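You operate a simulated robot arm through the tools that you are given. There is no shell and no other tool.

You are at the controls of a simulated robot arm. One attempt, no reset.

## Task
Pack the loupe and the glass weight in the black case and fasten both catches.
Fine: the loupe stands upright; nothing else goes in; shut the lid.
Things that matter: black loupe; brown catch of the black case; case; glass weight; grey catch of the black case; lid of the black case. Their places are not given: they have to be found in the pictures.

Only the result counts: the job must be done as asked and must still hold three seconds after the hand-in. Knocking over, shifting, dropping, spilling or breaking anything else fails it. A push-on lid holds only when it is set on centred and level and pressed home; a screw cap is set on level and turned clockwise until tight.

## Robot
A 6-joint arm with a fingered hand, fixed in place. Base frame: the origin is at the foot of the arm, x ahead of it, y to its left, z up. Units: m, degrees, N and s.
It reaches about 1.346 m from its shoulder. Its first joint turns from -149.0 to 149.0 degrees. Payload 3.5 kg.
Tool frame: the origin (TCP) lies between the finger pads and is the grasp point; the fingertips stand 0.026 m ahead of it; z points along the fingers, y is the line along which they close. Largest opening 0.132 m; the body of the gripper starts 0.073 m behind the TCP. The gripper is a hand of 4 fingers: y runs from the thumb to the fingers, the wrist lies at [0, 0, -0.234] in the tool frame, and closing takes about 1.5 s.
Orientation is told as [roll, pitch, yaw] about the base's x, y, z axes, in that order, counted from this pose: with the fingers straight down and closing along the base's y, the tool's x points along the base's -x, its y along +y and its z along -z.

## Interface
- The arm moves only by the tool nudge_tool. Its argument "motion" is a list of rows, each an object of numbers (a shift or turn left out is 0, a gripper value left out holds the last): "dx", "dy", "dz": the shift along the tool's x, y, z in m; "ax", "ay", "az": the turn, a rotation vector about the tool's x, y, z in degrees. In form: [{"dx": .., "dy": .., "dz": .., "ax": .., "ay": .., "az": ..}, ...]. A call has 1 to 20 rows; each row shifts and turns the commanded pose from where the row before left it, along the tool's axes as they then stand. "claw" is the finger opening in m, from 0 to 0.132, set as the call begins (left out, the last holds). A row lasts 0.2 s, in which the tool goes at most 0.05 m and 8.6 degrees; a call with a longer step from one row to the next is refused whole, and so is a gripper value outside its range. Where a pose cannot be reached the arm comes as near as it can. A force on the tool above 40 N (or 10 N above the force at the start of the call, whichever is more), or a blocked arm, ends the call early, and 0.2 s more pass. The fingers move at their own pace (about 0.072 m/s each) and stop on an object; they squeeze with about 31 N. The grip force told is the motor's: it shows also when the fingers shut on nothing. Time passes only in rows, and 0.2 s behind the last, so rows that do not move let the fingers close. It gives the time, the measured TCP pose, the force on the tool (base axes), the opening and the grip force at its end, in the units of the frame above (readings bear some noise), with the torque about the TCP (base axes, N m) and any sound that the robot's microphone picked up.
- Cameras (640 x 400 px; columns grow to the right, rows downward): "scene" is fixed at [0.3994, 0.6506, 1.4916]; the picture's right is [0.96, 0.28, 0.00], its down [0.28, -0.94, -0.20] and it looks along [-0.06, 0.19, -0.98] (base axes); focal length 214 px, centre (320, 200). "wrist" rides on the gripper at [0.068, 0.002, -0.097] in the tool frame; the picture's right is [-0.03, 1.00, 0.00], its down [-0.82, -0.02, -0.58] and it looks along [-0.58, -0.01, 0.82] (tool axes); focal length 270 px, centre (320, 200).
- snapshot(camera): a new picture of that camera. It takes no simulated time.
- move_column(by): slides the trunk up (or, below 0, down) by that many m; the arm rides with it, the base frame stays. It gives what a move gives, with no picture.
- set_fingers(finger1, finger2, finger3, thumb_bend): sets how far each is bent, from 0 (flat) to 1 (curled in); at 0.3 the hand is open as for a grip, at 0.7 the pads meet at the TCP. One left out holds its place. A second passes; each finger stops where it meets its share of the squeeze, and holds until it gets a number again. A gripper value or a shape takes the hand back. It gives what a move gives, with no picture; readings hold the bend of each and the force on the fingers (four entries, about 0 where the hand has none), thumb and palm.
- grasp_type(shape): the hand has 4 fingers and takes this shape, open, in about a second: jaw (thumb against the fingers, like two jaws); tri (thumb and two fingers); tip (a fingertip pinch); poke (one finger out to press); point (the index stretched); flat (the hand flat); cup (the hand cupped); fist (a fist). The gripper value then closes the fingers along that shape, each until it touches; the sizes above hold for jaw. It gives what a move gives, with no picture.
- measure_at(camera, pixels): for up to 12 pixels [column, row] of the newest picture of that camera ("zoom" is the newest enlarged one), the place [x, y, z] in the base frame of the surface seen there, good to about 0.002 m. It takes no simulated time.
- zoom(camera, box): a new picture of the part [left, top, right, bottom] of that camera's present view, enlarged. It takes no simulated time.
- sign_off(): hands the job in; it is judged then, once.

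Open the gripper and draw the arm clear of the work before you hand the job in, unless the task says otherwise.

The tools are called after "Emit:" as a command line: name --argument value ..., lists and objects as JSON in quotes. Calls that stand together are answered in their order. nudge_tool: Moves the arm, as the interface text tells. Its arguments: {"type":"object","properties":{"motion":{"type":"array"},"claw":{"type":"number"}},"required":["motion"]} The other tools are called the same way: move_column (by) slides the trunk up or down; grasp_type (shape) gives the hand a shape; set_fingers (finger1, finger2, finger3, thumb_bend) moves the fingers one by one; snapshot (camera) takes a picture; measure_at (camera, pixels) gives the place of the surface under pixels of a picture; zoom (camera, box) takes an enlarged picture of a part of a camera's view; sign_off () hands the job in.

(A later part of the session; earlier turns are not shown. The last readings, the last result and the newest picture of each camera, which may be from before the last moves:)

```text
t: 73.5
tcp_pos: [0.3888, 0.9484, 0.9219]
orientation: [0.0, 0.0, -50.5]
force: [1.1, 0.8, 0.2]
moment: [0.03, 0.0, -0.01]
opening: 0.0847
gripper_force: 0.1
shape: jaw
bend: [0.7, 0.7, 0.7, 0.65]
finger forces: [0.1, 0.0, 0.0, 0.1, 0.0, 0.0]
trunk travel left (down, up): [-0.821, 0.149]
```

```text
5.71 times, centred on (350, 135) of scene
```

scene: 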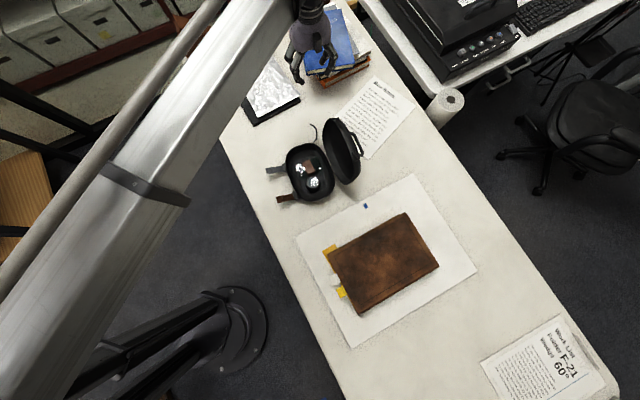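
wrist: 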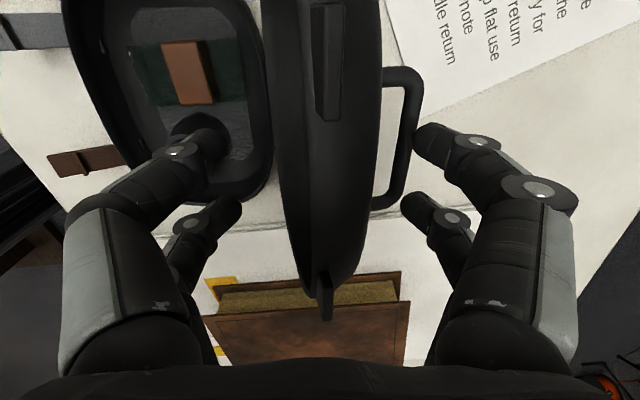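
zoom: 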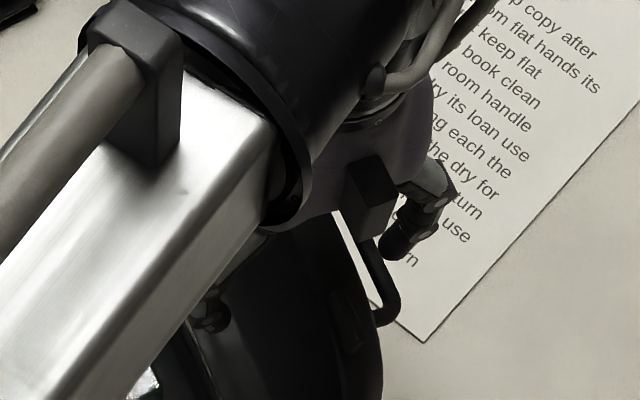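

Fingers straddle the lid edge as planned. I start pushing: 2.5 cm toward the front in small steps.

Emit:
nudge_tool --motion '[{"dy": -0.005}, {"dy": -0.005}, {"dy": -0.005}, {"dy": -0.005}, {"dy": -0.005}, {}]'

Emit:
snapshot --camera "wrist"

```text
t: 74.9
tcp_pos: [0.3678, 0.9327, 0.9226]
orientation: [-0.1, 0.1, -50.4]
force: [1.1, 0.7, 2.3]
moment: [0.07, -0.12, -0.04]
opening: 0.0859
gripper_force: 0.0
shape: jaw
bend: [0.7, 0.7, 0.7, 0.65]
finger forces: [1.4, 1.2, 0.0, 0.0, 0.0, 0.0]
trunk travel left (down, up): [-0.821, 0.149]
```

```text
taken
```

wrist: 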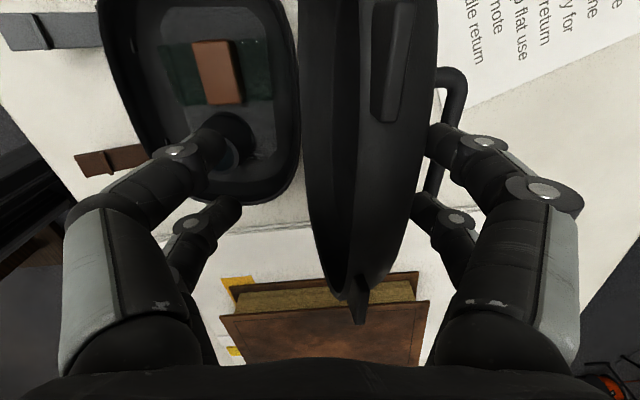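

The fingers have met the lid (≈1.3 N each) and it is starting to move. I continue 1.5 cm.

Emit:
nudge_tool --motion '[{"dy": -0.005}, {"dy": -0.005}, {"dy": -0.005}, {}]'

Emit:
snapshot --camera "wrist"

Emit:
measure_at --camera "wrist" --pixels '[[430, 140], [425, 130], [450, 95], [455, 85], [440, 70], [410, 100], [360, 290], [420, 205], [418, 215]]'

```text
t: 75.9
tcp_pos: [0.3555, 0.9244, 0.9215]
orientation: [0.0, 0.0, -50.5]
force: [1.3, 0.5, 0.1]
moment: [0.01, -0.02, -0.02]
opening: 0.0853
gripper_force: 0.1
shape: jaw
bend: [0.7, 0.7, 0.7, 0.65]
finger forces: [0.6, 0.4, 0.1, 0.0, 0.1, 0.1]
trunk travel left (down, up): [-0.821, 0.149]
```

```text
taken
```

wrist: 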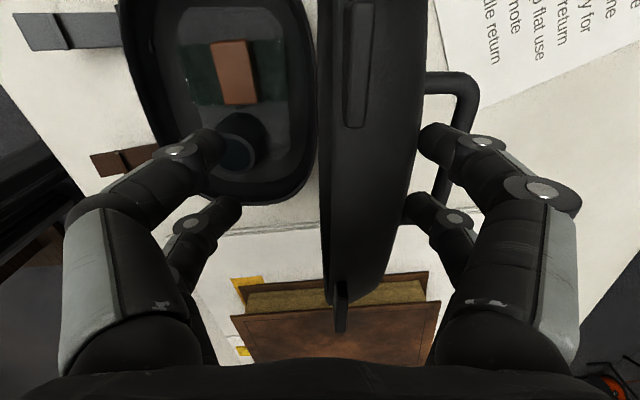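

```text
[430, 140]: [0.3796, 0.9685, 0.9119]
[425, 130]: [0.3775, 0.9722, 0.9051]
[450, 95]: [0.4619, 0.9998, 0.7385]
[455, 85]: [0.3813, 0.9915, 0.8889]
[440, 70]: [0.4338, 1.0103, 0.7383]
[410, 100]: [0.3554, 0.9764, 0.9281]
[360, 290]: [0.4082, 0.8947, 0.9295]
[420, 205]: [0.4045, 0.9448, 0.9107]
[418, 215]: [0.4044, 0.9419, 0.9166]
```

The lid is near vertical now, with the right fingers between its face and the handle bar ((470,95)–(445,195)), as hoped. I continue another 1.5 cm.

Emit:
nudge_tool --motion '[{"dy": -0.005}, {"dy": -0.005}, {"dy": -0.005}, {}]'

Emit:
snapshot --camera "wrist"

Emit:
measure_at --camera "wrist" --pixels '[[480, 90], [470, 80], [445, 78], [452, 195], [462, 185], [430, 140], [410, 100], [355, 330], [345, 200]]'

```text
t: 76.9
tcp_pos: [0.3452, 0.9151, 0.9229]
orientation: [0.0, 0.1, -50.5]
force: [-0.2, 0.1, 0.2]
moment: [-0.02, -0.04, -0.03]
opening: 0.0854
gripper_force: 0.0
shape: jaw
bend: [0.7, 0.7, 0.7, 0.65]
finger forces: [0.4, 0.2, 0.0, 0.0, 0.1, 0.0]
trunk travel left (down, up): [-0.821, 0.149]
```

```text
taken
```

wrist: 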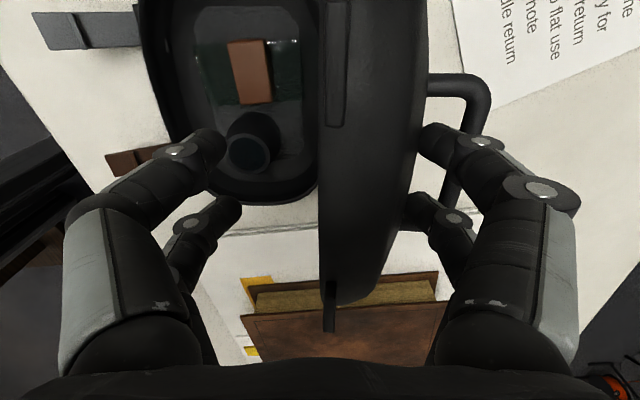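

```text
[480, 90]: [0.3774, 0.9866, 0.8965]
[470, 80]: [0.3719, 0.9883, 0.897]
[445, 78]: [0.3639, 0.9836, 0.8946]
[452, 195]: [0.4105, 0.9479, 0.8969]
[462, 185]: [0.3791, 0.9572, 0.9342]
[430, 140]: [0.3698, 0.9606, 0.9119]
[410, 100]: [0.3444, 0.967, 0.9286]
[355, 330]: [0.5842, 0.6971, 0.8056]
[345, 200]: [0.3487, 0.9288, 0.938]
```

Lid is about vertical (top edge at z≈0.938 above the hinge) and the bar (z≈0.892) lies outside the fingers with ~1 cm gap. I continue pushing 1.5 cm more.

Emit:
nudge_tool --motion '[{"dy": -0.005}, {"dy": -0.005}, {"dy": -0.005}, {}]'

Emit:
snapshot --camera "wrist"

Emit:
measure_at --camera "wrist" --pixels '[[490, 90], [485, 80], [445, 78], [460, 195], [470, 190], [430, 140], [410, 100], [335, 200], [325, 300]]'

```text
t: 77.9
tcp_pos: [0.3348, 0.9053, 0.9222]
orientation: [0.0, 0.0, -50.5]
force: [0.1, -0.7, -0.7]
moment: [0.0, 0.0, -0.04]
opening: 0.0848
gripper_force: 0.1
shape: jaw
bend: [0.7, 0.7, 0.7, 0.65]
finger forces: [0.3, 0.1, 0.0, 0.0, 0.0, 0.0]
trunk travel left (down, up): [-0.821, 0.149]
```

```text
taken
```

wrist: 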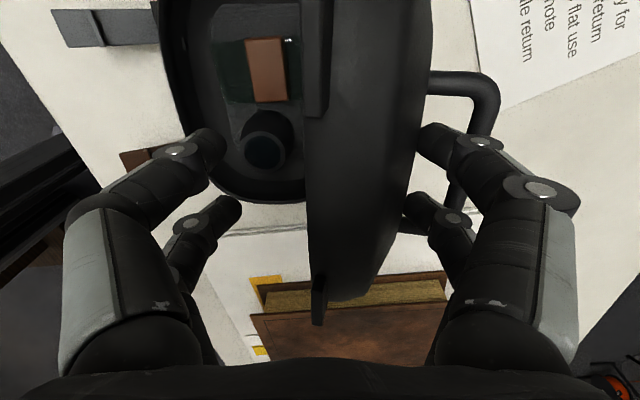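

```text
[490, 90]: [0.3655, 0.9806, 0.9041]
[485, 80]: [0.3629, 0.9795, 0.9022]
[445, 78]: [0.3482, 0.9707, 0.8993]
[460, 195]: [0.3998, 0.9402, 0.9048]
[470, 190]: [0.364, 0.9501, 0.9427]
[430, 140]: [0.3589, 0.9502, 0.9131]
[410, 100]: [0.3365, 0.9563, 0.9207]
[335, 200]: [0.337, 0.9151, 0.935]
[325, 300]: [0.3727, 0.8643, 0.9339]
```

Lid is ~9° past vertical, bar at b≈0.1195, z≈0.900, about 1.3 cm outside the fingers. I go on in smaller steps since it should soon tip over onto the fingers.

Emit:
nudge_tool --motion '[{"dy": -0.004}, {"dy": -0.004}, {}, {}]'

Emit:
nudge_tool --motion '[{"dy": -0.004}, {"dy": -0.004}, {}, {}]'

Emit:
snapshot --camera "wrist"

Emit:
measure_at --camera "wrist" --pixels '[[490, 90], [495, 100], [485, 80], [445, 78], [460, 195], [470, 200], [430, 140], [410, 100], [325, 200]]'

```text
t: 78.9
tcp_pos: [0.3273, 0.8996, 0.9214]
orientation: [0.0, 0.1, -50.5]
force: [0.8, 0.1, 0.1]
moment: [0.0, -0.03, -0.01]
opening: 0.0849
gripper_force: 0.0
shape: jaw
bend: [0.7, 0.7, 0.7, 0.65]
finger forces: [0.1, 0.1, 0.0, 0.0, 0.0, 0.0]
trunk travel left (down, up): [-0.821, 0.149]
```

```text
t: 79.9
tcp_pos: [0.3215, 0.8945, 0.9223]
orientation: [0.1, 0.0, -50.4]
force: [-0.5, -0.1, -0.5]
moment: [0.0, -0.01, -0.02]
opening: 0.0853
gripper_force: 0.0
shape: jaw
bend: [0.7, 0.7, 0.7, 0.65]
finger forces: [0.0, 0.1, 0.0, 0.0, 0.0, 0.0]
trunk travel left (down, up): [-0.821, 0.149]
```

```text
taken
```

wrist: 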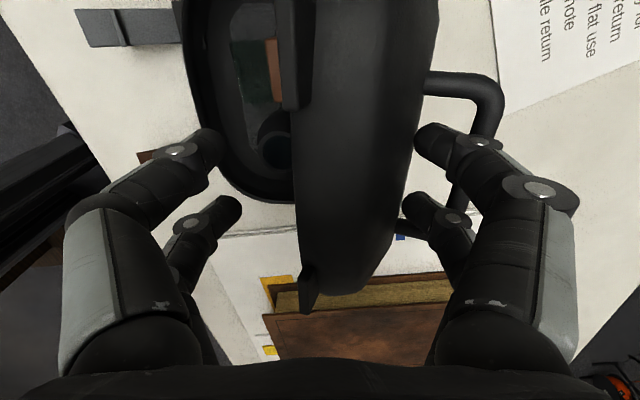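

```text
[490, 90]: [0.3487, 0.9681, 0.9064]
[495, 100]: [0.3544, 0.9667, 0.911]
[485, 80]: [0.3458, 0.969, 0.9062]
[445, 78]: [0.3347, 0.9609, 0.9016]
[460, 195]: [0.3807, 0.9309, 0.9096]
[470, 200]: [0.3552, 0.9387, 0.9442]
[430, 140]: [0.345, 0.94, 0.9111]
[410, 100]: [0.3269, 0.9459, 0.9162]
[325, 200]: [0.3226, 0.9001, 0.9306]
```

Finger forces are near zero: the lid is around its balance point (θ≈108°), bar at b≈0.100. I edge on by 8 mm.

Emit:
nudge_tool --motion '[{"dy": -0.003}, {"dy": -0.003}, {"dy": -0.002}, {}, {}, {}]'

Emit:
snapshot --camera "wrist"

Emit:
measure_at --camera "wrist" --pixels '[[490, 90], [495, 100], [485, 80], [445, 78], [460, 195], [470, 200], [430, 140], [410, 100], [320, 200]]'

```text
t: 81.3
tcp_pos: [0.3167, 0.8905, 0.9212]
orientation: [0.1, 0.0, -50.5]
force: [0.0, -0.7, 0.4]
moment: [0.0, -0.02, -0.02]
opening: 0.0846
gripper_force: 0.0
shape: jaw
bend: [0.7, 0.7, 0.7, 0.65]
finger forces: [0.0, 0.2, 0.1, 0.1, 0.0, 0.0]
trunk travel left (down, up): [-0.821, 0.149]
```

```text
taken
```

wrist: 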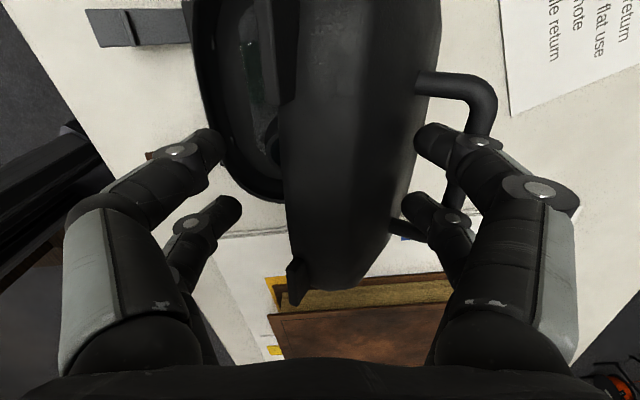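

```text
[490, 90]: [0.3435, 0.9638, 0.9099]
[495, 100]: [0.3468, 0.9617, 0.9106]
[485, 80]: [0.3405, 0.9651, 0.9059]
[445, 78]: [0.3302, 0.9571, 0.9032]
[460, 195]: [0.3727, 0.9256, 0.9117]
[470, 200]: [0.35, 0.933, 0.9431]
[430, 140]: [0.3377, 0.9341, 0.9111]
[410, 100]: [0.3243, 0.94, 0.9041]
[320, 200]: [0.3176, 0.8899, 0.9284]
```

Still touching, no force; the lid may have hinge friction. I continue another 8 mm and watch.

Emit:
nudge_tool --motion '[{"dy": -0.004}, {"dy": -0.004}, {}, {}]'

Emit:
snapshot --camera "wrist"

Emit:
measure_at --camera "wrist" --pixels '[[490, 90], [495, 100], [485, 80], [445, 78], [460, 195], [455, 200], [430, 140], [410, 100], [310, 200]]'

```text
t: 82.3
tcp_pos: [0.3093, 0.8832, 0.922]
orientation: [0.0, 0.0, -50.5]
force: [0.0, -0.6, -0.3]
moment: [0.01, 0.0, 0.0]
opening: 0.0848
gripper_force: 0.1
shape: jaw
bend: [0.7, 0.7, 0.7, 0.65]
finger forces: [0.0, 0.4, 0.0, 0.0, 0.0, 0.0]
trunk travel left (down, up): [-0.821, 0.149]
```

```text
taken
```

wrist: 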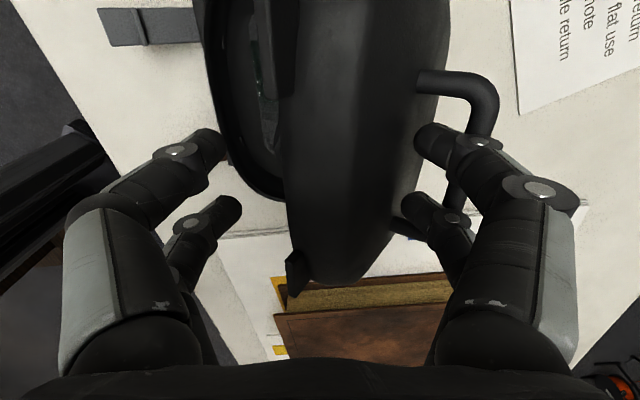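

```text
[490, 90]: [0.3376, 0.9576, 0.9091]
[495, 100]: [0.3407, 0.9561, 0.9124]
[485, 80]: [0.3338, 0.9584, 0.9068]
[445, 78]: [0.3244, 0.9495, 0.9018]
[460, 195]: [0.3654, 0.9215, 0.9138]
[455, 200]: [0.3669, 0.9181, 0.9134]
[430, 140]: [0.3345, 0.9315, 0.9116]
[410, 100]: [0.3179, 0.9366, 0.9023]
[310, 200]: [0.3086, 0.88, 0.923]
```

The lid follows my push without falling (θ≈116°), so its hinge has some friction; the bar is still 1 cm outside the fingers. I continue 1.6 cm.

Emit:
nudge_tool --motion '[{"dy": -0.004}, {"dy": -0.004}, {"dy": -0.004}, {"dy": -0.004}, {}, {}]'

Emit:
snapshot --camera "wrist"

Emit:
measure_at --camera "wrist" --pixels '[[490, 90], [495, 100], [485, 80], [445, 78], [460, 195], [455, 200], [430, 140], [410, 100], [300, 200]]'

```text
t: 83.7
tcp_pos: [0.2961, 0.8754, 0.922]
orientation: [0.1, 0.0, -50.5]
force: [0.0, -0.6, 0.5]
moment: [0.01, -0.05, -0.01]
opening: 0.0848
gripper_force: 0.0
shape: jaw
bend: [0.7, 0.7, 0.7, 0.65]
finger forces: [0.0, 0.6, 0.1, 0.0, 0.1, 0.0]
trunk travel left (down, up): [-0.821, 0.149]
```

```text
taken
```

wrist: 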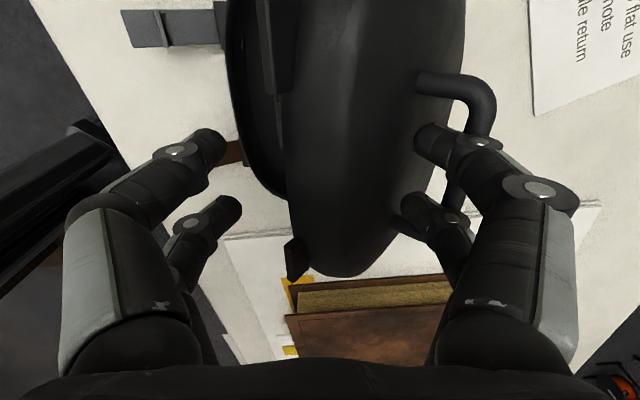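

```text
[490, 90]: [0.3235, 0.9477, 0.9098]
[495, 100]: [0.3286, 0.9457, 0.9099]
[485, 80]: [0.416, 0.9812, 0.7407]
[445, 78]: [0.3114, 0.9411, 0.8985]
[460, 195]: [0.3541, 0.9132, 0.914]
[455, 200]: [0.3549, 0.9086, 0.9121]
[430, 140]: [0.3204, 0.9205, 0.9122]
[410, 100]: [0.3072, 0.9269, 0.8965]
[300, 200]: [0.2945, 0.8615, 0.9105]
```

The bar now moves with the hand (θ≈123°), so the fingers are snug in the handle loop. To avoid jamming as the lid turns, I raise 6 mm and then continue forward 1.5 cm.

Emit:
move_column --by 0.006

Emit:
nudge_tool --motion '[{"dy": -0.004}, {"dy": -0.004}, {"dy": -0.004}, {"dy": -0.003}, {}, {}]'

Emit:
snapshot --camera "wrist"

Emit:
measure_at --camera "wrist" --pixels '[[490, 90], [490, 100], [480, 85], [445, 78], [460, 195], [455, 200], [430, 140], [410, 100], [295, 200]]'

```text
t: 84.2
tcp_pos: [0.2974, 0.875, 0.9271]
orientation: [0.0, 0.0, -50.5]
force: [0.1, -1.0, 2.0]
moment: [-0.02, -0.04, -0.02]
opening: 0.0847
gripper_force: 0.0
shape: jaw
bend: [0.7, 0.71, 0.7, 0.65]
finger forces: [0.0, 0.9, 0.0, 0.0, 0.1, 0.0]
trunk travel left (down, up): [-0.827, 0.143]
```

```text
t: 85.6
tcp_pos: [0.2854, 0.8653, 0.9271]
orientation: [0.0, 0.0, -50.5]
force: [0.1, -1.1, 0.6]
moment: [0.02, 0.04, 0.01]
opening: 0.0846
gripper_force: 0.1
shape: jaw
bend: [0.7, 0.71, 0.7, 0.65]
finger forces: [0.1, 0.5, 0.0, 0.1, 0.0, 0.0]
trunk travel left (down, up): [-0.827, 0.143]
```

```text
taken
```

wrist: 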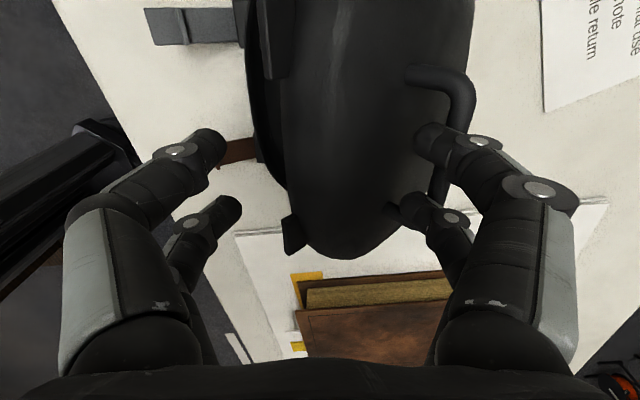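

```text
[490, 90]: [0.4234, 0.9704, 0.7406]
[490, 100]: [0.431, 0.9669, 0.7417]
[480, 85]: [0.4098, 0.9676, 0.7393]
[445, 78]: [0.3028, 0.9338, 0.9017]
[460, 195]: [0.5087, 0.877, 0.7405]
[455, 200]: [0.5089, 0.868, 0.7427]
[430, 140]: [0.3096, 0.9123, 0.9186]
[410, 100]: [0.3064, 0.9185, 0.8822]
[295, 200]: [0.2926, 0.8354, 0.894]
```

The lid has come down to θ≈133° with the bar leaning on the outside of the right fingers. I measure the bar again to steer the let-down.

Emit:
measure_at --camera "wrist" --pixels '[[465, 95], [460, 110], [455, 80], [435, 75], [440, 185], [436, 195], [400, 205], [425, 150], [405, 190], [420, 215]]'

Emit:
zoom --camera "wrist" --box '[370, 50, 530, 250]'

```text
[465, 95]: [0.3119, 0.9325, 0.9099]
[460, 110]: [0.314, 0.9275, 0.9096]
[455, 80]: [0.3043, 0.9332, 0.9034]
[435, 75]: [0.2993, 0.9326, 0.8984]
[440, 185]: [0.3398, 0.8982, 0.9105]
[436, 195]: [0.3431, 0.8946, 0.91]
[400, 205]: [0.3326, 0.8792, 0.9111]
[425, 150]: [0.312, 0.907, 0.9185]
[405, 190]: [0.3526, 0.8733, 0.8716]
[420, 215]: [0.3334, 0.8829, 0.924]
```

```text
2.00 times, centred on (450, 150) of wrist
```

zoom: 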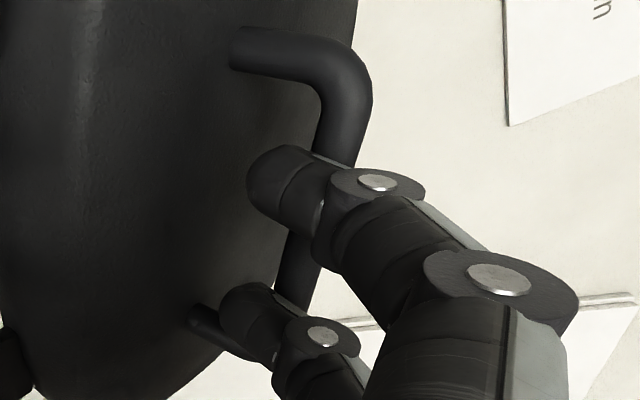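

Bar centre is at b≈0.046, z≈0.905 with the tips just 4 mm below it. I lower 5 mm for better overlap and proceed with the let-down in small forward/down steps.

Emit:
move_column --by -0.005

Emit:
nudge_tool --motion '[{"dy": -0.004}, {"dy": -0.004}, {"dy": -0.004}, {}]'

Emit:
move_column --by -0.0045

Emit:
snapshot --camera "wrist"

Emit:
measure_at --camera "wrist" --pixels '[[465, 95], [460, 110], [455, 80], [435, 75], [440, 185], [436, 195], [295, 200], [425, 150], [290, 220]]'

```text
t: 86.2
tcp_pos: [0.2867, 0.8661, 0.9231]
orientation: [0.1, 0.1, -50.5]
force: [-0.7, -0.1, 0.8]
moment: [-0.04, 0.01, -0.03]
opening: 0.0847
gripper_force: 0.1
shape: jaw
bend: [0.7, 0.71, 0.7, 0.65]
finger forces: [0.1, 0.4, 0.1, 0.0, 0.0, 0.1]
trunk travel left (down, up): [-0.822, 0.148]
```

```text
t: 87.2
tcp_pos: [0.2779, 0.8577, 0.9225]
orientation: [0.1, 0.0, -50.6]
force: [-0.6, -0.6, 0.3]
moment: [-0.06, 0.0, -0.03]
opening: 0.0843
gripper_force: 0.0
shape: jaw
bend: [0.7, 0.71, 0.7, 0.65]
finger forces: [0.2, 0.7, 0.1, 0.0, 0.0, 0.1]
trunk travel left (down, up): [-0.822, 0.148]
```

```text
t: 87.7
tcp_pos: [0.2774, 0.8575, 0.918]
orientation: [0.0, 0.1, -50.5]
force: [-0.8, -0.5, -0.4]
moment: [-0.01, 0.02, -0.01]
opening: 0.0843
gripper_force: 0.2
shape: jaw
bend: [0.7, 0.71, 0.7, 0.65]
finger forces: [0.1, 0.6, 0.0, 0.0, 0.0, 0.0]
trunk travel left (down, up): [-0.817, 0.153]
```

```text
taken
```

wrist: 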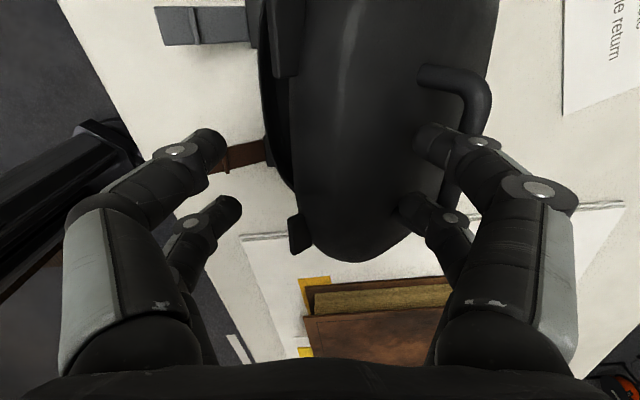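

```text
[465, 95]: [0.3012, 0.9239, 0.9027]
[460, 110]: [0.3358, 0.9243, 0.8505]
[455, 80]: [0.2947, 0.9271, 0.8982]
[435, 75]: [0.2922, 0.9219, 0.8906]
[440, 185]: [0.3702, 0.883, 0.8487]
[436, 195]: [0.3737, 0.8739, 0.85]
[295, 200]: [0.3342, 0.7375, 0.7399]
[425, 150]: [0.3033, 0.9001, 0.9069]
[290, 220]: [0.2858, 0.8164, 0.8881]
```

The lid follows under control with about 1 N on the fingers. I continue: 1 cm forward, 4 mm down, twice.

Emit:
nudge_tool --motion '[{"dy": -0.005}, {"dy": -0.005}, {}]'

Emit:
move_column --by -0.004

Emit:
nudge_tool --motion '[{"dy": -0.005}, {"dy": -0.005}, {}]'

Emit:
move_column --by -0.005

Emit:
snapshot --camera "wrist"

Emit:
measure_at --camera "wrist" --pixels '[[478, 95], [470, 110], [465, 80], [435, 75], [450, 185], [446, 195], [300, 200], [425, 150], [300, 230]]'

```text
t: 88.5
tcp_pos: [0.269, 0.8516, 0.9188]
orientation: [0.0, 0.0, -50.5]
force: [-0.8, -1.8, 0.2]
moment: [-0.02, 0.02, -0.02]
opening: 0.0845
gripper_force: 0.1
shape: jaw
bend: [0.7, 0.71, 0.7, 0.65]
finger forces: [0.4, 0.7, 0.0, 0.0, 0.1, 0.1]
trunk travel left (down, up): [-0.817, 0.153]
```

```text
t: 89.0
tcp_pos: [0.27, 0.8507, 0.9141]
orientation: [0.0, 0.0, -50.5]
force: [-0.4, -0.7, 0.3]
moment: [-0.02, 0.0, 0.01]
opening: 0.084
gripper_force: 0.0
shape: jaw
bend: [0.71, 0.71, 0.7, 0.65]
finger forces: [0.3, 0.8, 0.0, 0.0, 0.0, 0.0]
trunk travel left (down, up): [-0.813, 0.157]
```

```text
t: 89.8
tcp_pos: [0.2625, 0.8441, 0.9151]
orientation: [-0.1, 0.0, -50.5]
force: [-1.9, -1.0, 0.6]
moment: [-0.04, 0.0, -0.04]
opening: 0.084
gripper_force: 0.0
shape: jaw
bend: [0.71, 0.71, 0.7, 0.65]
finger forces: [0.6, 0.8, 0.0, 0.1, 0.1, 0.1]
trunk travel left (down, up): [-0.813, 0.157]
```

```text
t: 90.4
tcp_pos: [0.2633, 0.8451, 0.9103]
orientation: [0.1, 0.0, -50.5]
force: [-1.7, 0.6, 1.6]
moment: [0.06, 0.01, 0.01]
opening: 0.0835
gripper_force: 0.0
shape: jaw
bend: [0.71, 0.71, 0.7, 0.65]
finger forces: [0.6, 1.3, 0.1, 0.0, 0.0, 0.0]
trunk travel left (down, up): [-0.808, 0.162]
```

```text
taken
```

wrist: 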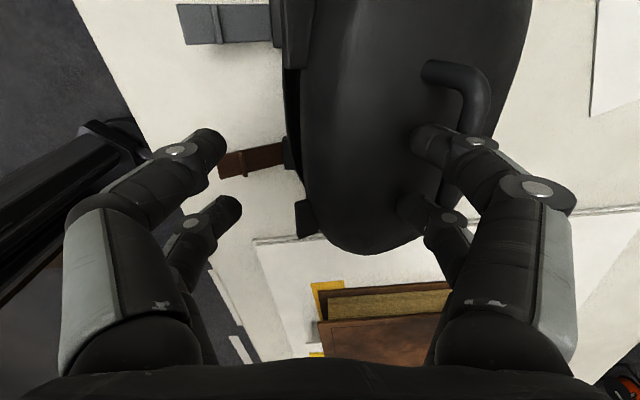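

```text
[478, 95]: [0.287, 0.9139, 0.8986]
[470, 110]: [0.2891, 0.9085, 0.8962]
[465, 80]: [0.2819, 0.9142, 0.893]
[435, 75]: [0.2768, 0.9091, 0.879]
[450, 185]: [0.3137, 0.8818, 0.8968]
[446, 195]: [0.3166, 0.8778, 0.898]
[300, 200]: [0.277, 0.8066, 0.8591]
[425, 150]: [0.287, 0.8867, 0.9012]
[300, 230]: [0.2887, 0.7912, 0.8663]
```

Bar at b≈0.015, z≈0.891 (θ≈150°) — right on plan. I continue with 6 mm forward / 4 mm down, three times.

Emit:
nudge_tool --motion '[{"dy": -0.006}, {}]'

Emit:
move_column --by -0.004

Emit:
nudge_tool --motion '[{"dy": -0.006}, {}]'

Emit:
move_column --by -0.004

Emit:
nudge_tool --motion '[{"dy": -0.006}, {}]'

Emit:
move_column --by -0.004

Emit:
snapshot --camera "wrist"

Emit:
measure_at --camera "wrist" --pixels '[[478, 95], [470, 110], [465, 80], [435, 75], [450, 185], [446, 195], [310, 200], [425, 150], [310, 230]]'

```text
t: 91.0
tcp_pos: [0.2573, 0.8406, 0.9095]
orientation: [0.1, 0.0, -50.5]
force: [-1.2, -0.4, 0.3]
moment: [0.03, -0.01, -0.07]
opening: 0.084
gripper_force: 0.1
shape: jaw
bend: [0.71, 0.71, 0.7, 0.65]
finger forces: [0.7, 1.0, 0.0, 0.0, 0.1, 0.0]
trunk travel left (down, up): [-0.808, 0.162]
```

```text
t: 91.5
tcp_pos: [0.2565, 0.839, 0.906]
orientation: [0.1, 0.0, -50.5]
force: [-2.5, -2.0, 3.4]
moment: [0.07, -0.13, 0.0]
opening: 0.0829
gripper_force: 0.0
shape: jaw
bend: [0.71, 0.71, 0.7, 0.65]
finger forces: [2.2, 2.8, 0.0, 0.0, 0.0, 0.0]
trunk travel left (down, up): [-0.804, 0.166]
```

```text
t: 92.1
tcp_pos: [0.2523, 0.8359, 0.906]
orientation: [0.0, 0.0, -50.5]
force: [-0.9, -2.0, 0.1]
moment: [-0.05, -0.03, -0.05]
opening: 0.0839
gripper_force: 0.0
shape: jaw
bend: [0.71, 0.71, 0.7, 0.65]
finger forces: [0.5, 0.9, 0.0, 0.0, 0.1, 0.0]
trunk travel left (down, up): [-0.804, 0.166]
```

```text
t: 92.6
tcp_pos: [0.252, 0.8362, 0.9015]
orientation: [0.0, 0.0, -50.5]
force: [-2.2, -2.0, 2.4]
moment: [0.02, 0.01, -0.06]
opening: 0.0825
gripper_force: 0.1
shape: jaw
bend: [0.71, 0.71, 0.7, 0.65]
finger forces: [2.0, 2.0, 0.0, 0.0, 0.0, 0.0]
trunk travel left (down, up): [-0.8, 0.17]
```

```text
t: 93.2
tcp_pos: [0.2477, 0.8332, 0.9023]
orientation: [0.1, 0.0, -50.5]
force: [-0.4, 0.3, 0.6]
moment: [0.03, 0.02, 0.03]
opening: 0.0845
gripper_force: 0.0
shape: jaw
bend: [0.7, 0.7, 0.7, 0.65]
finger forces: [0.0, 0.0, 0.1, 0.0, 0.0, 0.1]
trunk travel left (down, up): [-0.8, 0.17]
```

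```text
t: 93.8
tcp_pos: [0.2483, 0.8326, 0.8976]
orientation: [0.1, 0.0, -50.5]
force: [0.1, -0.2, 0.4]
moment: [0.01, -0.03, -0.01]
opening: 0.0848
gripper_force: 0.1
shape: jaw
bend: [0.7, 0.7, 0.7, 0.65]
finger forces: [0.0, 0.0, 0.0, 0.1, 0.0, 0.0]
trunk travel left (down, up): [-0.796, 0.174]
```

```text
taken
```

wrist: 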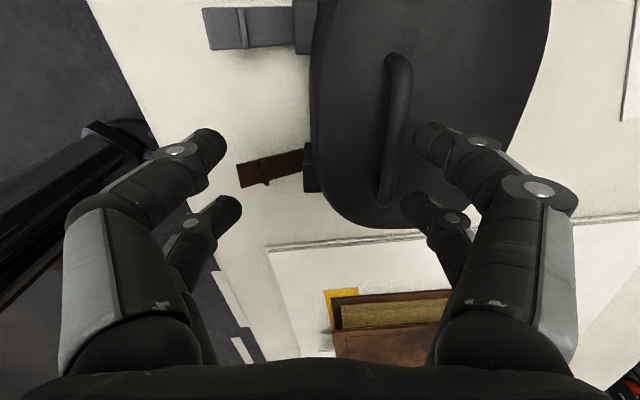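

```text
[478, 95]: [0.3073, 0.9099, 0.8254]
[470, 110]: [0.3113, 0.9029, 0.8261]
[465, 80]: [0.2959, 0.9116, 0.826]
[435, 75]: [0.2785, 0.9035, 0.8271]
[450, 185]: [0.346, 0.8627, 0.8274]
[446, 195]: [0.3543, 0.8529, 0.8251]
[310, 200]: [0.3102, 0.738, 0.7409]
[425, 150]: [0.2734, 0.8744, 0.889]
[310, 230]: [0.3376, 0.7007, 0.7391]
```

The bar slipped off the fingertips at the end and the lid is now down: its top reads flat at z≈0.825–0.827. I raise the hand 10 cm and inspect the closed case.

Emit:
move_column --by 0.1

Emit:
snapshot --camera "wrist"

Emit:
zoom --camera "wrist" --box '[220, 0, 460, 200]'

```text
t: 95.1
tcp_pos: [0.2481, 0.8324, 0.9967]
orientation: [0.0, 0.1, -50.5]
force: [0.4, 0.1, 1.0]
moment: [0.03, -0.01, -0.03]
opening: 0.0845
gripper_force: 0.0
shape: jaw
bend: [0.7, 0.7, 0.7, 0.65]
finger forces: [0.1, 0.0, 0.0, 0.0, 0.1, 0.1]
trunk travel left (down, up): [-0.896, 0.074]
```

```text
taken
```

wrist: 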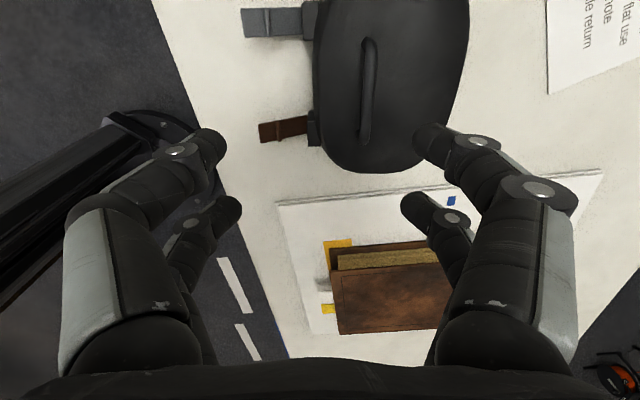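

```text
2.00 times, centred on (340, 100) of wrist
```

zoom: 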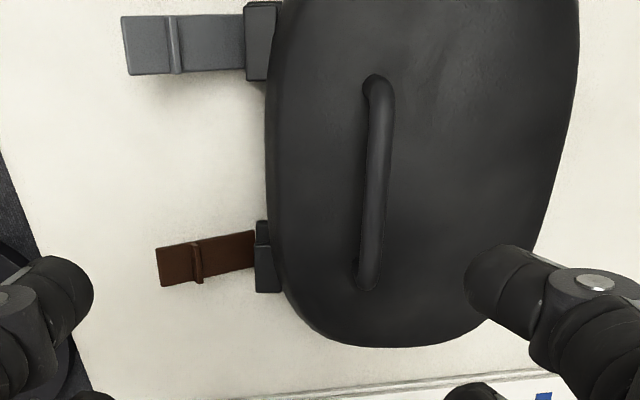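

The lid is closed over the tray, both straps stick out in front: grey at (180,45), brown at (205,258) in the zoom. I measure straps, blocks, lugs and lid height.

Emit:
measure_at --camera "zoom" --pixels '[[165, 265], [170, 250], [197, 262], [215, 255], [245, 250], [268, 260], [265, 285], [265, 232], [275, 240], [300, 250], [375, 180], [450, 150]]'

Emit:
measure_at --camera "zoom" --pixels '[[130, 45], [150, 45], [175, 45], [195, 45], [235, 45], [260, 50], [262, 15], [275, 40], [285, 45], [310, 60], [275, 150], [300, 150]]'

```text
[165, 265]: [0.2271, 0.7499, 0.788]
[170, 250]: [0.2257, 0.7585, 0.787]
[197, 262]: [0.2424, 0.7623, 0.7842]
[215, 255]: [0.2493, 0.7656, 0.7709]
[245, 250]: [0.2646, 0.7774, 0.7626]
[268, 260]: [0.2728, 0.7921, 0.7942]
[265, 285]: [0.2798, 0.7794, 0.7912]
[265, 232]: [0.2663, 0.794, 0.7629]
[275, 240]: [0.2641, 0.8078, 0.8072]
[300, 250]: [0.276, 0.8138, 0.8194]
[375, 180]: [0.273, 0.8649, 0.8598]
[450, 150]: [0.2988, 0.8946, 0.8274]
```

```text
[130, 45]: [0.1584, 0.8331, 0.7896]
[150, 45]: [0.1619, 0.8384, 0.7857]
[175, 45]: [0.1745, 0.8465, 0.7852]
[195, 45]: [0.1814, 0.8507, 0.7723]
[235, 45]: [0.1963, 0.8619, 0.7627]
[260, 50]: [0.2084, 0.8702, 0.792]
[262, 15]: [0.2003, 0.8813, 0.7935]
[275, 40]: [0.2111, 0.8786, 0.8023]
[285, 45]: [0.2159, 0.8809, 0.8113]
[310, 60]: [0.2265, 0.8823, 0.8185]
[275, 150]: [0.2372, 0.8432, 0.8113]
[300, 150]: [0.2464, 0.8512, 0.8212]
```

Straps: hinges at b≈-0.087, z≈0.762, free ends at b≈-0.134, z≈0.788, h≈±0.053; lid lugs at b≈-0.072, z≈0.793. I turn the hand to yaw 39.5° so it is slim in the pushing direction, and move in front of the brown strap with the fingers closed.

Emit:
nudge_tool --motion '[{"az": -8.2}, {"az": -8.2}, {"az": -8.2}, {"az": -8.2}, {"az": -8.2}, {"az": -8.2}, {"az": -8.2}, {"az": -8.2}, {"az": -8.2}, {"az": -8.2}, {"az": -8.0}, {"dx": 0.03, "dy": -0.012}, {"dx": 0.03, "dy": -0.012}, {"dx": 0.03, "dy": -0.012}, {"dx": 0.03, "dy": -0.013}, {}]' --claw 0.0

Emit:
snapshot --camera "wrist"

Emit:
snapshot --camera "scene"

```text
t: 98.5
tcp_pos: [0.1834, 0.7188, 0.9977]
orientation: [0.0, 0.0, 39.5]
force: [0.4, 0.0, -0.4]
moment: [0.02, -0.03, 0.02]
opening: 0.0
gripper_force: 31.1
shape: jaw
bend: [0.62, 0.63, 0.63, 0.7]
finger forces: [0.1, 0.1, 0.0, 0.0, 0.1, 0.0]
trunk travel left (down, up): [-0.896, 0.074]
```

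```text
taken
```

wrist: 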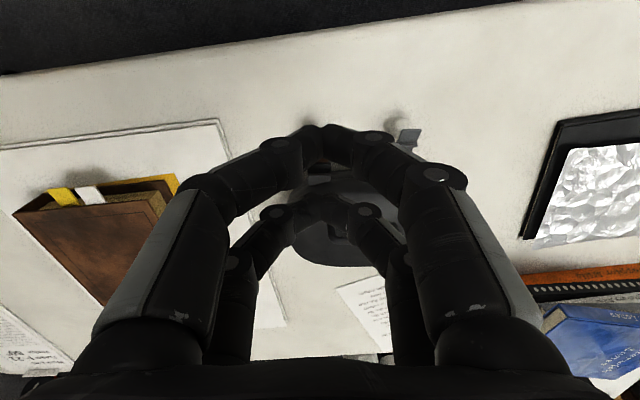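

```text
taken
```

scene: 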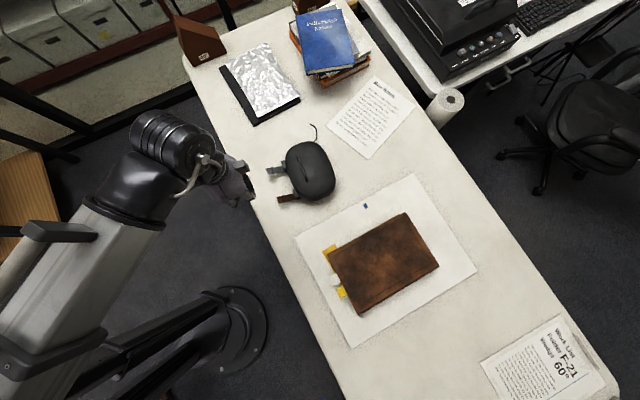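

The scene shows the closed case at (310,172). I zoom on it to check the lid sits properly and measure its outline.

Emit:
zoom --camera "scene" --box '[262, 130, 350, 210]'

Emit:
measure_at --camera "zoom" --pixels '[[350, 200], [300, 100], [420, 150], [380, 330], [330, 330], [260, 130], [300, 260], [250, 200], [450, 280], [240, 340], [210, 200], [330, 220]]'

```text
5.00 times, centred on (306, 170) of scene
```

zoom: 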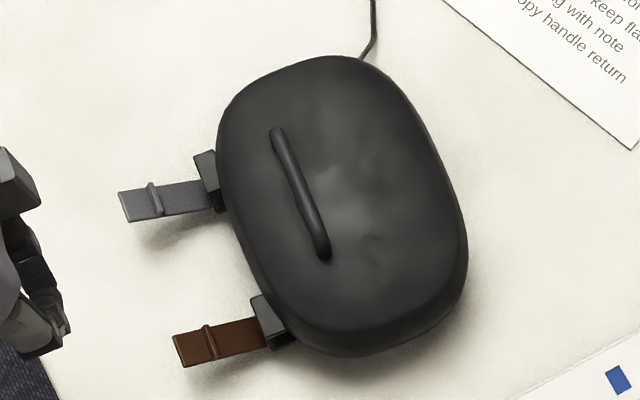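

```text
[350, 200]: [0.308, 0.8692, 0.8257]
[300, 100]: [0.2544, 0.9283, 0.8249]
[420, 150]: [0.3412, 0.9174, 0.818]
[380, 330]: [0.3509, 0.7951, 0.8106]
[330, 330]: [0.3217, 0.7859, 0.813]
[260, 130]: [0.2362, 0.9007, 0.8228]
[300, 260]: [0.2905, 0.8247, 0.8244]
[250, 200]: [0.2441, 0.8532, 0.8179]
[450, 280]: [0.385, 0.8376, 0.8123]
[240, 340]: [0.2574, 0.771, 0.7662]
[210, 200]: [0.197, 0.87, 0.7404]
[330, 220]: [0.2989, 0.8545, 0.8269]
```

The lid is level all around (z≈0.81–0.827 dome). I lower the closed hand in front of the brown strap to TCP ≈0.803, shifting 3 mm to the strap's centre.

Emit:
nudge_tool --motion '[{"dy": -0.003}, {}]'

Emit:
move_column --by -0.15

Emit:
snapshot --camera "wrist"

Emit:
zoom --camera "scene" --box '[225, 140, 345, 220]'

```text
t: 99.1
tcp_pos: [0.1874, 0.7167, 0.9972]
orientation: [0.0, 0.0, 39.6]
force: [0.8, -0.6, 0.3]
moment: [0.0, 0.02, -0.01]
opening: 0.0
gripper_force: 31.3
shape: jaw
bend: [0.62, 0.63, 0.63, 0.7]
finger forces: [0.0, 0.0, 0.0, 0.0, 0.1, 0.0]
trunk travel left (down, up): [-0.896, 0.074]
```

```text
t: 100.8
tcp_pos: [0.1863, 0.7158, 0.848]
orientation: [0.0, 0.1, 39.6]
force: [1.1, -0.5, 0.4]
moment: [0.0, -0.02, 0.02]
opening: 0.0002
gripper_force: 30.7
shape: jaw
bend: [0.62, 0.63, 0.63, 0.7]
finger forces: [0.1, 0.1, 0.0, 0.0, 0.1, 0.1]
trunk travel left (down, up): [-0.746, 0.224]
```

```text
taken
```

wrist: 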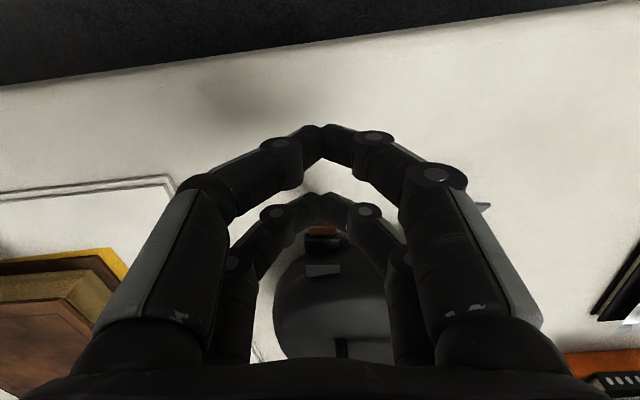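

```text
5.00 times, centred on (285, 180) of scene
```

zoom: 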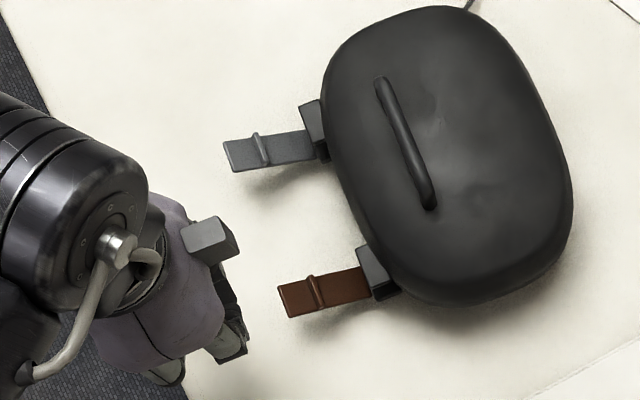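

A grey box on the hand at (210,240) of the zoom juts toward the case; I measure it and the hand to be sure it clears the lid.

Emit:
measure_at --camera "zoom" --pixels '[[205, 230], [230, 238], [215, 255], [190, 245], [235, 310], [240, 350], [190, 280], [225, 290], [310, 295], [300, 145], [285, 300]]'

Emit:
measure_at --camera "wrist" --pixels '[[322, 130], [310, 140], [340, 140], [325, 200], [315, 210], [340, 210], [322, 230], [322, 270], [320, 320], [345, 345]]'

```text
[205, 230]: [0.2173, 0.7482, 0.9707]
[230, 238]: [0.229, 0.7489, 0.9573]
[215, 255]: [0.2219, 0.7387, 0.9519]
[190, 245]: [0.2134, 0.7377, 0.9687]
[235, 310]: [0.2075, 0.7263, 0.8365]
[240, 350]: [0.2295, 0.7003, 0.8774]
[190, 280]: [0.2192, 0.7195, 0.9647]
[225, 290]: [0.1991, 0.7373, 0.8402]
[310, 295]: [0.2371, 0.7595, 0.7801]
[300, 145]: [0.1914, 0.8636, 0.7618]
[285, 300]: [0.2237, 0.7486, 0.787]
```

```text
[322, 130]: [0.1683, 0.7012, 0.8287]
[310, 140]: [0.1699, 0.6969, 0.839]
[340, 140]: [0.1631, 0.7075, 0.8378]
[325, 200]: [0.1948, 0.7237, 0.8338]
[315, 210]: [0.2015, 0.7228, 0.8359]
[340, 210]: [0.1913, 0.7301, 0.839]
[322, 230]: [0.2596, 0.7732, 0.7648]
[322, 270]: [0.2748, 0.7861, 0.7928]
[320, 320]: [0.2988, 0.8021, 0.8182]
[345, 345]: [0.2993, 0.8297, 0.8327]
```

The box rides ≥0.09 m above the TCP, so it will clear the lid. Brown strap is centred at col 322. I lower 4.5 cm to put the tips at z≈0.777.

Emit:
move_column --by -0.045

Emit:
snapshot --camera "wrist"

Emit:
zoom --camera "scene" --box '[225, 140, 345, 220]'

```text
t: 101.7
tcp_pos: [0.1862, 0.7169, 0.8022]
orientation: [0.0, 0.0, 39.5]
force: [0.8, 0.8, 0.5]
moment: [-0.01, 0.0, 0.0]
opening: 0.0
gripper_force: 31.0
shape: jaw
bend: [0.62, 0.63, 0.63, 0.7]
finger forces: [0.0, 0.0, 0.0, 0.0, 0.0, 0.0]
trunk travel left (down, up): [-0.701, 0.269]
```

```text
taken
```

wrist: 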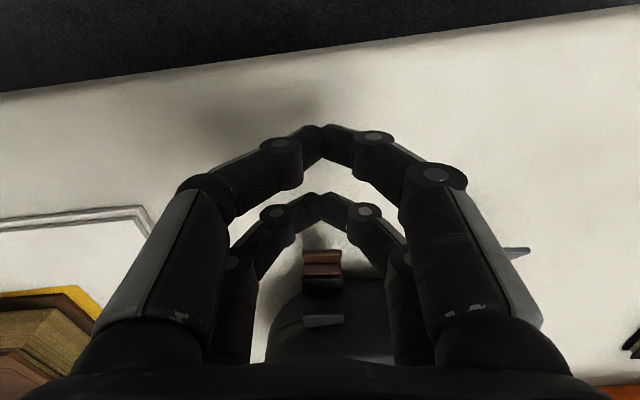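

```text
5.00 times, centred on (285, 180) of scene
```

zoom: 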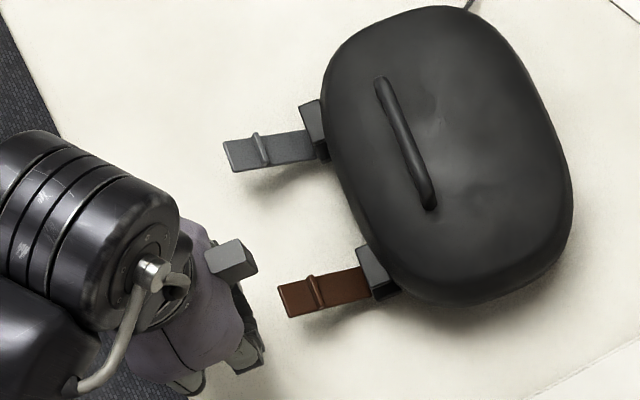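

Aligned: strap at (322,262), lug at (323,320). I advance toward the strap: 2 cm, then 5 mm steps watching the force.

Emit:
nudge_tool --motion '[{"dx": -0.01}, {"dx": -0.01}, {"dx": -0.005}, {"dx": -0.005}, {}]'

Emit:
snapshot --camera "wrist"

Emit:
zoom --camera "scene" --box '[245, 150, 325, 215]'

```text
t: 102.9
tcp_pos: [0.2075, 0.737, 0.8032]
orientation: [0.0, 0.0, 39.6]
force: [-1.8, -1.6, 1.1]
moment: [0.02, 0.01, 0.02]
opening: 0.0
gripper_force: 30.7
shape: jaw
bend: [0.62, 0.63, 0.63, 0.7]
finger forces: [0.0, 0.0, 0.1, 0.0, 0.0, 0.0]
trunk travel left (down, up): [-0.701, 0.269]
```

```text
taken
```

wrist: 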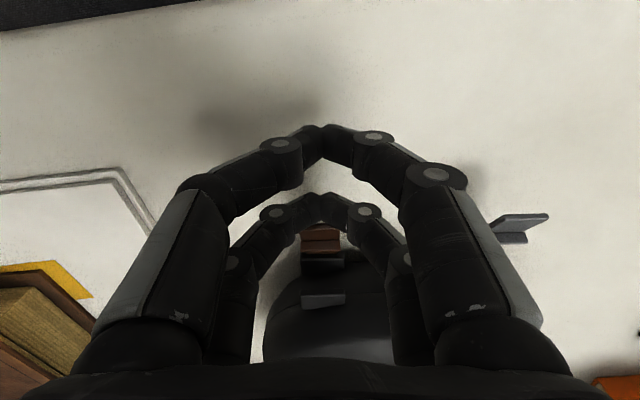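

```text
6.15 times, centred on (285, 182) of scene
```

zoom: 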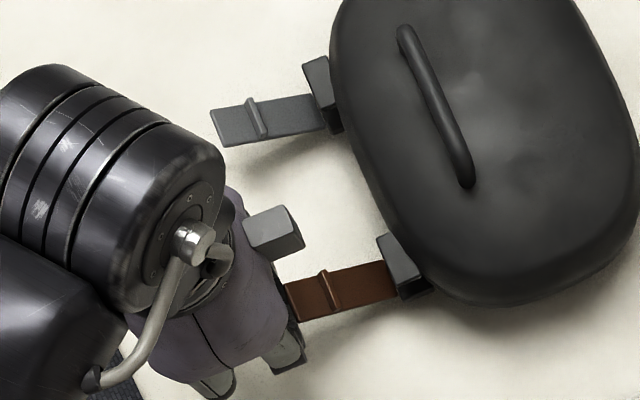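

Contact with ≈2.4 N of resistance. I keep pushing 1 cm and check whether the strap rises.

Emit:
nudge_tool --motion '[{"dx": -0.004}, {"dx": -0.003}, {"dx": -0.003}, {}]'

Emit:
snapshot --camera "wrist"

Emit:
measure_at --camera "wrist" --pixels '[[320, 225], [320, 235], [320, 245], [320, 255], [320, 265], [320, 290], [320, 300]]'

```text
t: 103.9
tcp_pos: [0.2174, 0.743, 0.8011]
orientation: [0.0, 0.0, 39.5]
force: [-0.6, -0.3, -0.1]
moment: [-0.03, 0.03, -0.03]
opening: 0.0
gripper_force: 31.3
shape: jaw
bend: [0.62, 0.63, 0.63, 0.7]
finger forces: [0.0, 0.0, 0.0, 0.0, 0.0, 0.0]
trunk travel left (down, up): [-0.701, 0.269]
```

```text
taken
```

wrist: 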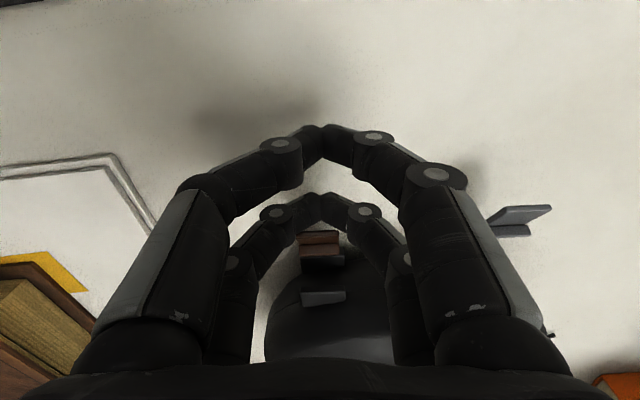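

```text
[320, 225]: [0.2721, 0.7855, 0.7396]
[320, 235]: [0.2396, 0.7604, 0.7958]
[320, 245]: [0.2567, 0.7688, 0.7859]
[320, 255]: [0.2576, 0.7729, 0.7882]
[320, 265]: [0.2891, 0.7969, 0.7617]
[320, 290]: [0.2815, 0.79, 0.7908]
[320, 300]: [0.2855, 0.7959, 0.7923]
```

The strap's free end rose to z≈0.796 and follows the push. I continue 1.5 cm.

Emit:
nudge_tool --motion '[{"dx": -0.005}, {"dx": -0.005}, {"dx": -0.005}, {}]'

Emit:
snapshot --camera "wrist"

Emit:
zoom --camera "scene" --box '[255, 155, 335, 215]'

```text
t: 104.9
tcp_pos: [0.2289, 0.751, 0.8027]
orientation: [0.0, 0.0, 39.5]
force: [0.5, 0.9, -0.3]
moment: [-0.02, 0.04, 0.0]
opening: 0.0
gripper_force: 31.3
shape: jaw
bend: [0.62, 0.63, 0.63, 0.7]
finger forces: [0.1, 0.0, 0.0, 0.1, 0.0, 0.0]
trunk travel left (down, up): [-0.701, 0.269]
```

```text
taken
```

wrist: 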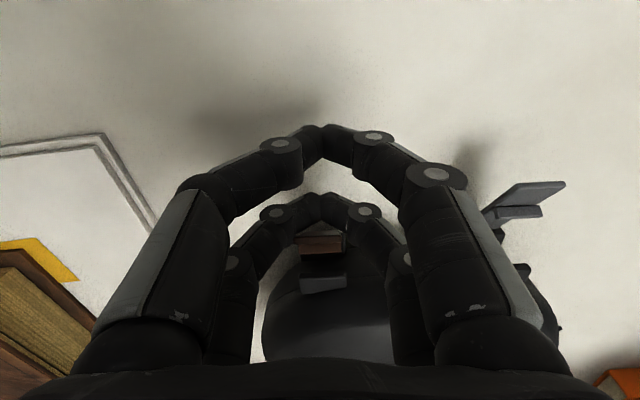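

```text
6.67 times, centred on (295, 185) of scene
```

zoom: 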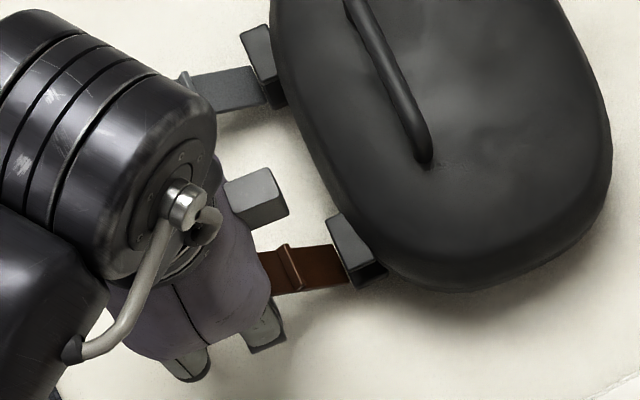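

The strap stands steeper (end at (320,240)). I push on 1.3 cm toward the lug.

Emit:
nudge_tool --motion '[{"dx": -0.004}, {"dx": -0.003}, {"dx": -0.003}, {"dx": -0.003}, {}]'

Emit:
snapshot --camera "wrist"

Emit:
measure_at --camera "wrist" --pixels '[[320, 235], [320, 240], [320, 245], [320, 250], [320, 260], [320, 280], [325, 245]]'

```text
t: 106.1
tcp_pos: [0.2397, 0.7615, 0.8022]
orientation: [0.1, -0.1, 39.5]
force: [-0.5, 0.4, 0.3]
moment: [-0.01, 0.02, -0.01]
opening: 0.0
gripper_force: 30.7
shape: jaw
bend: [0.62, 0.63, 0.63, 0.7]
finger forces: [0.0, 0.1, 0.0, 0.0, 0.0, 0.0]
trunk travel left (down, up): [-0.701, 0.269]
```

```text
taken
```

wrist: 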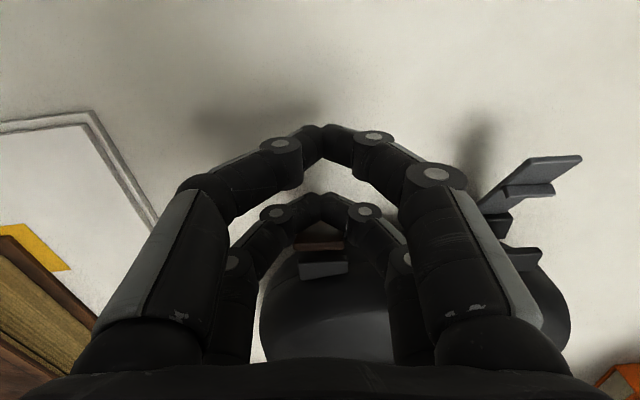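

```text
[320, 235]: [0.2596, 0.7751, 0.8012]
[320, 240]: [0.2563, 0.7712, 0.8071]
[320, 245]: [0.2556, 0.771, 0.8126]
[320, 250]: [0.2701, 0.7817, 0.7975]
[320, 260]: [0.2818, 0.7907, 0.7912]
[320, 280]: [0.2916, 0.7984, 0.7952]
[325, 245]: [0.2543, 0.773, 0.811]
```

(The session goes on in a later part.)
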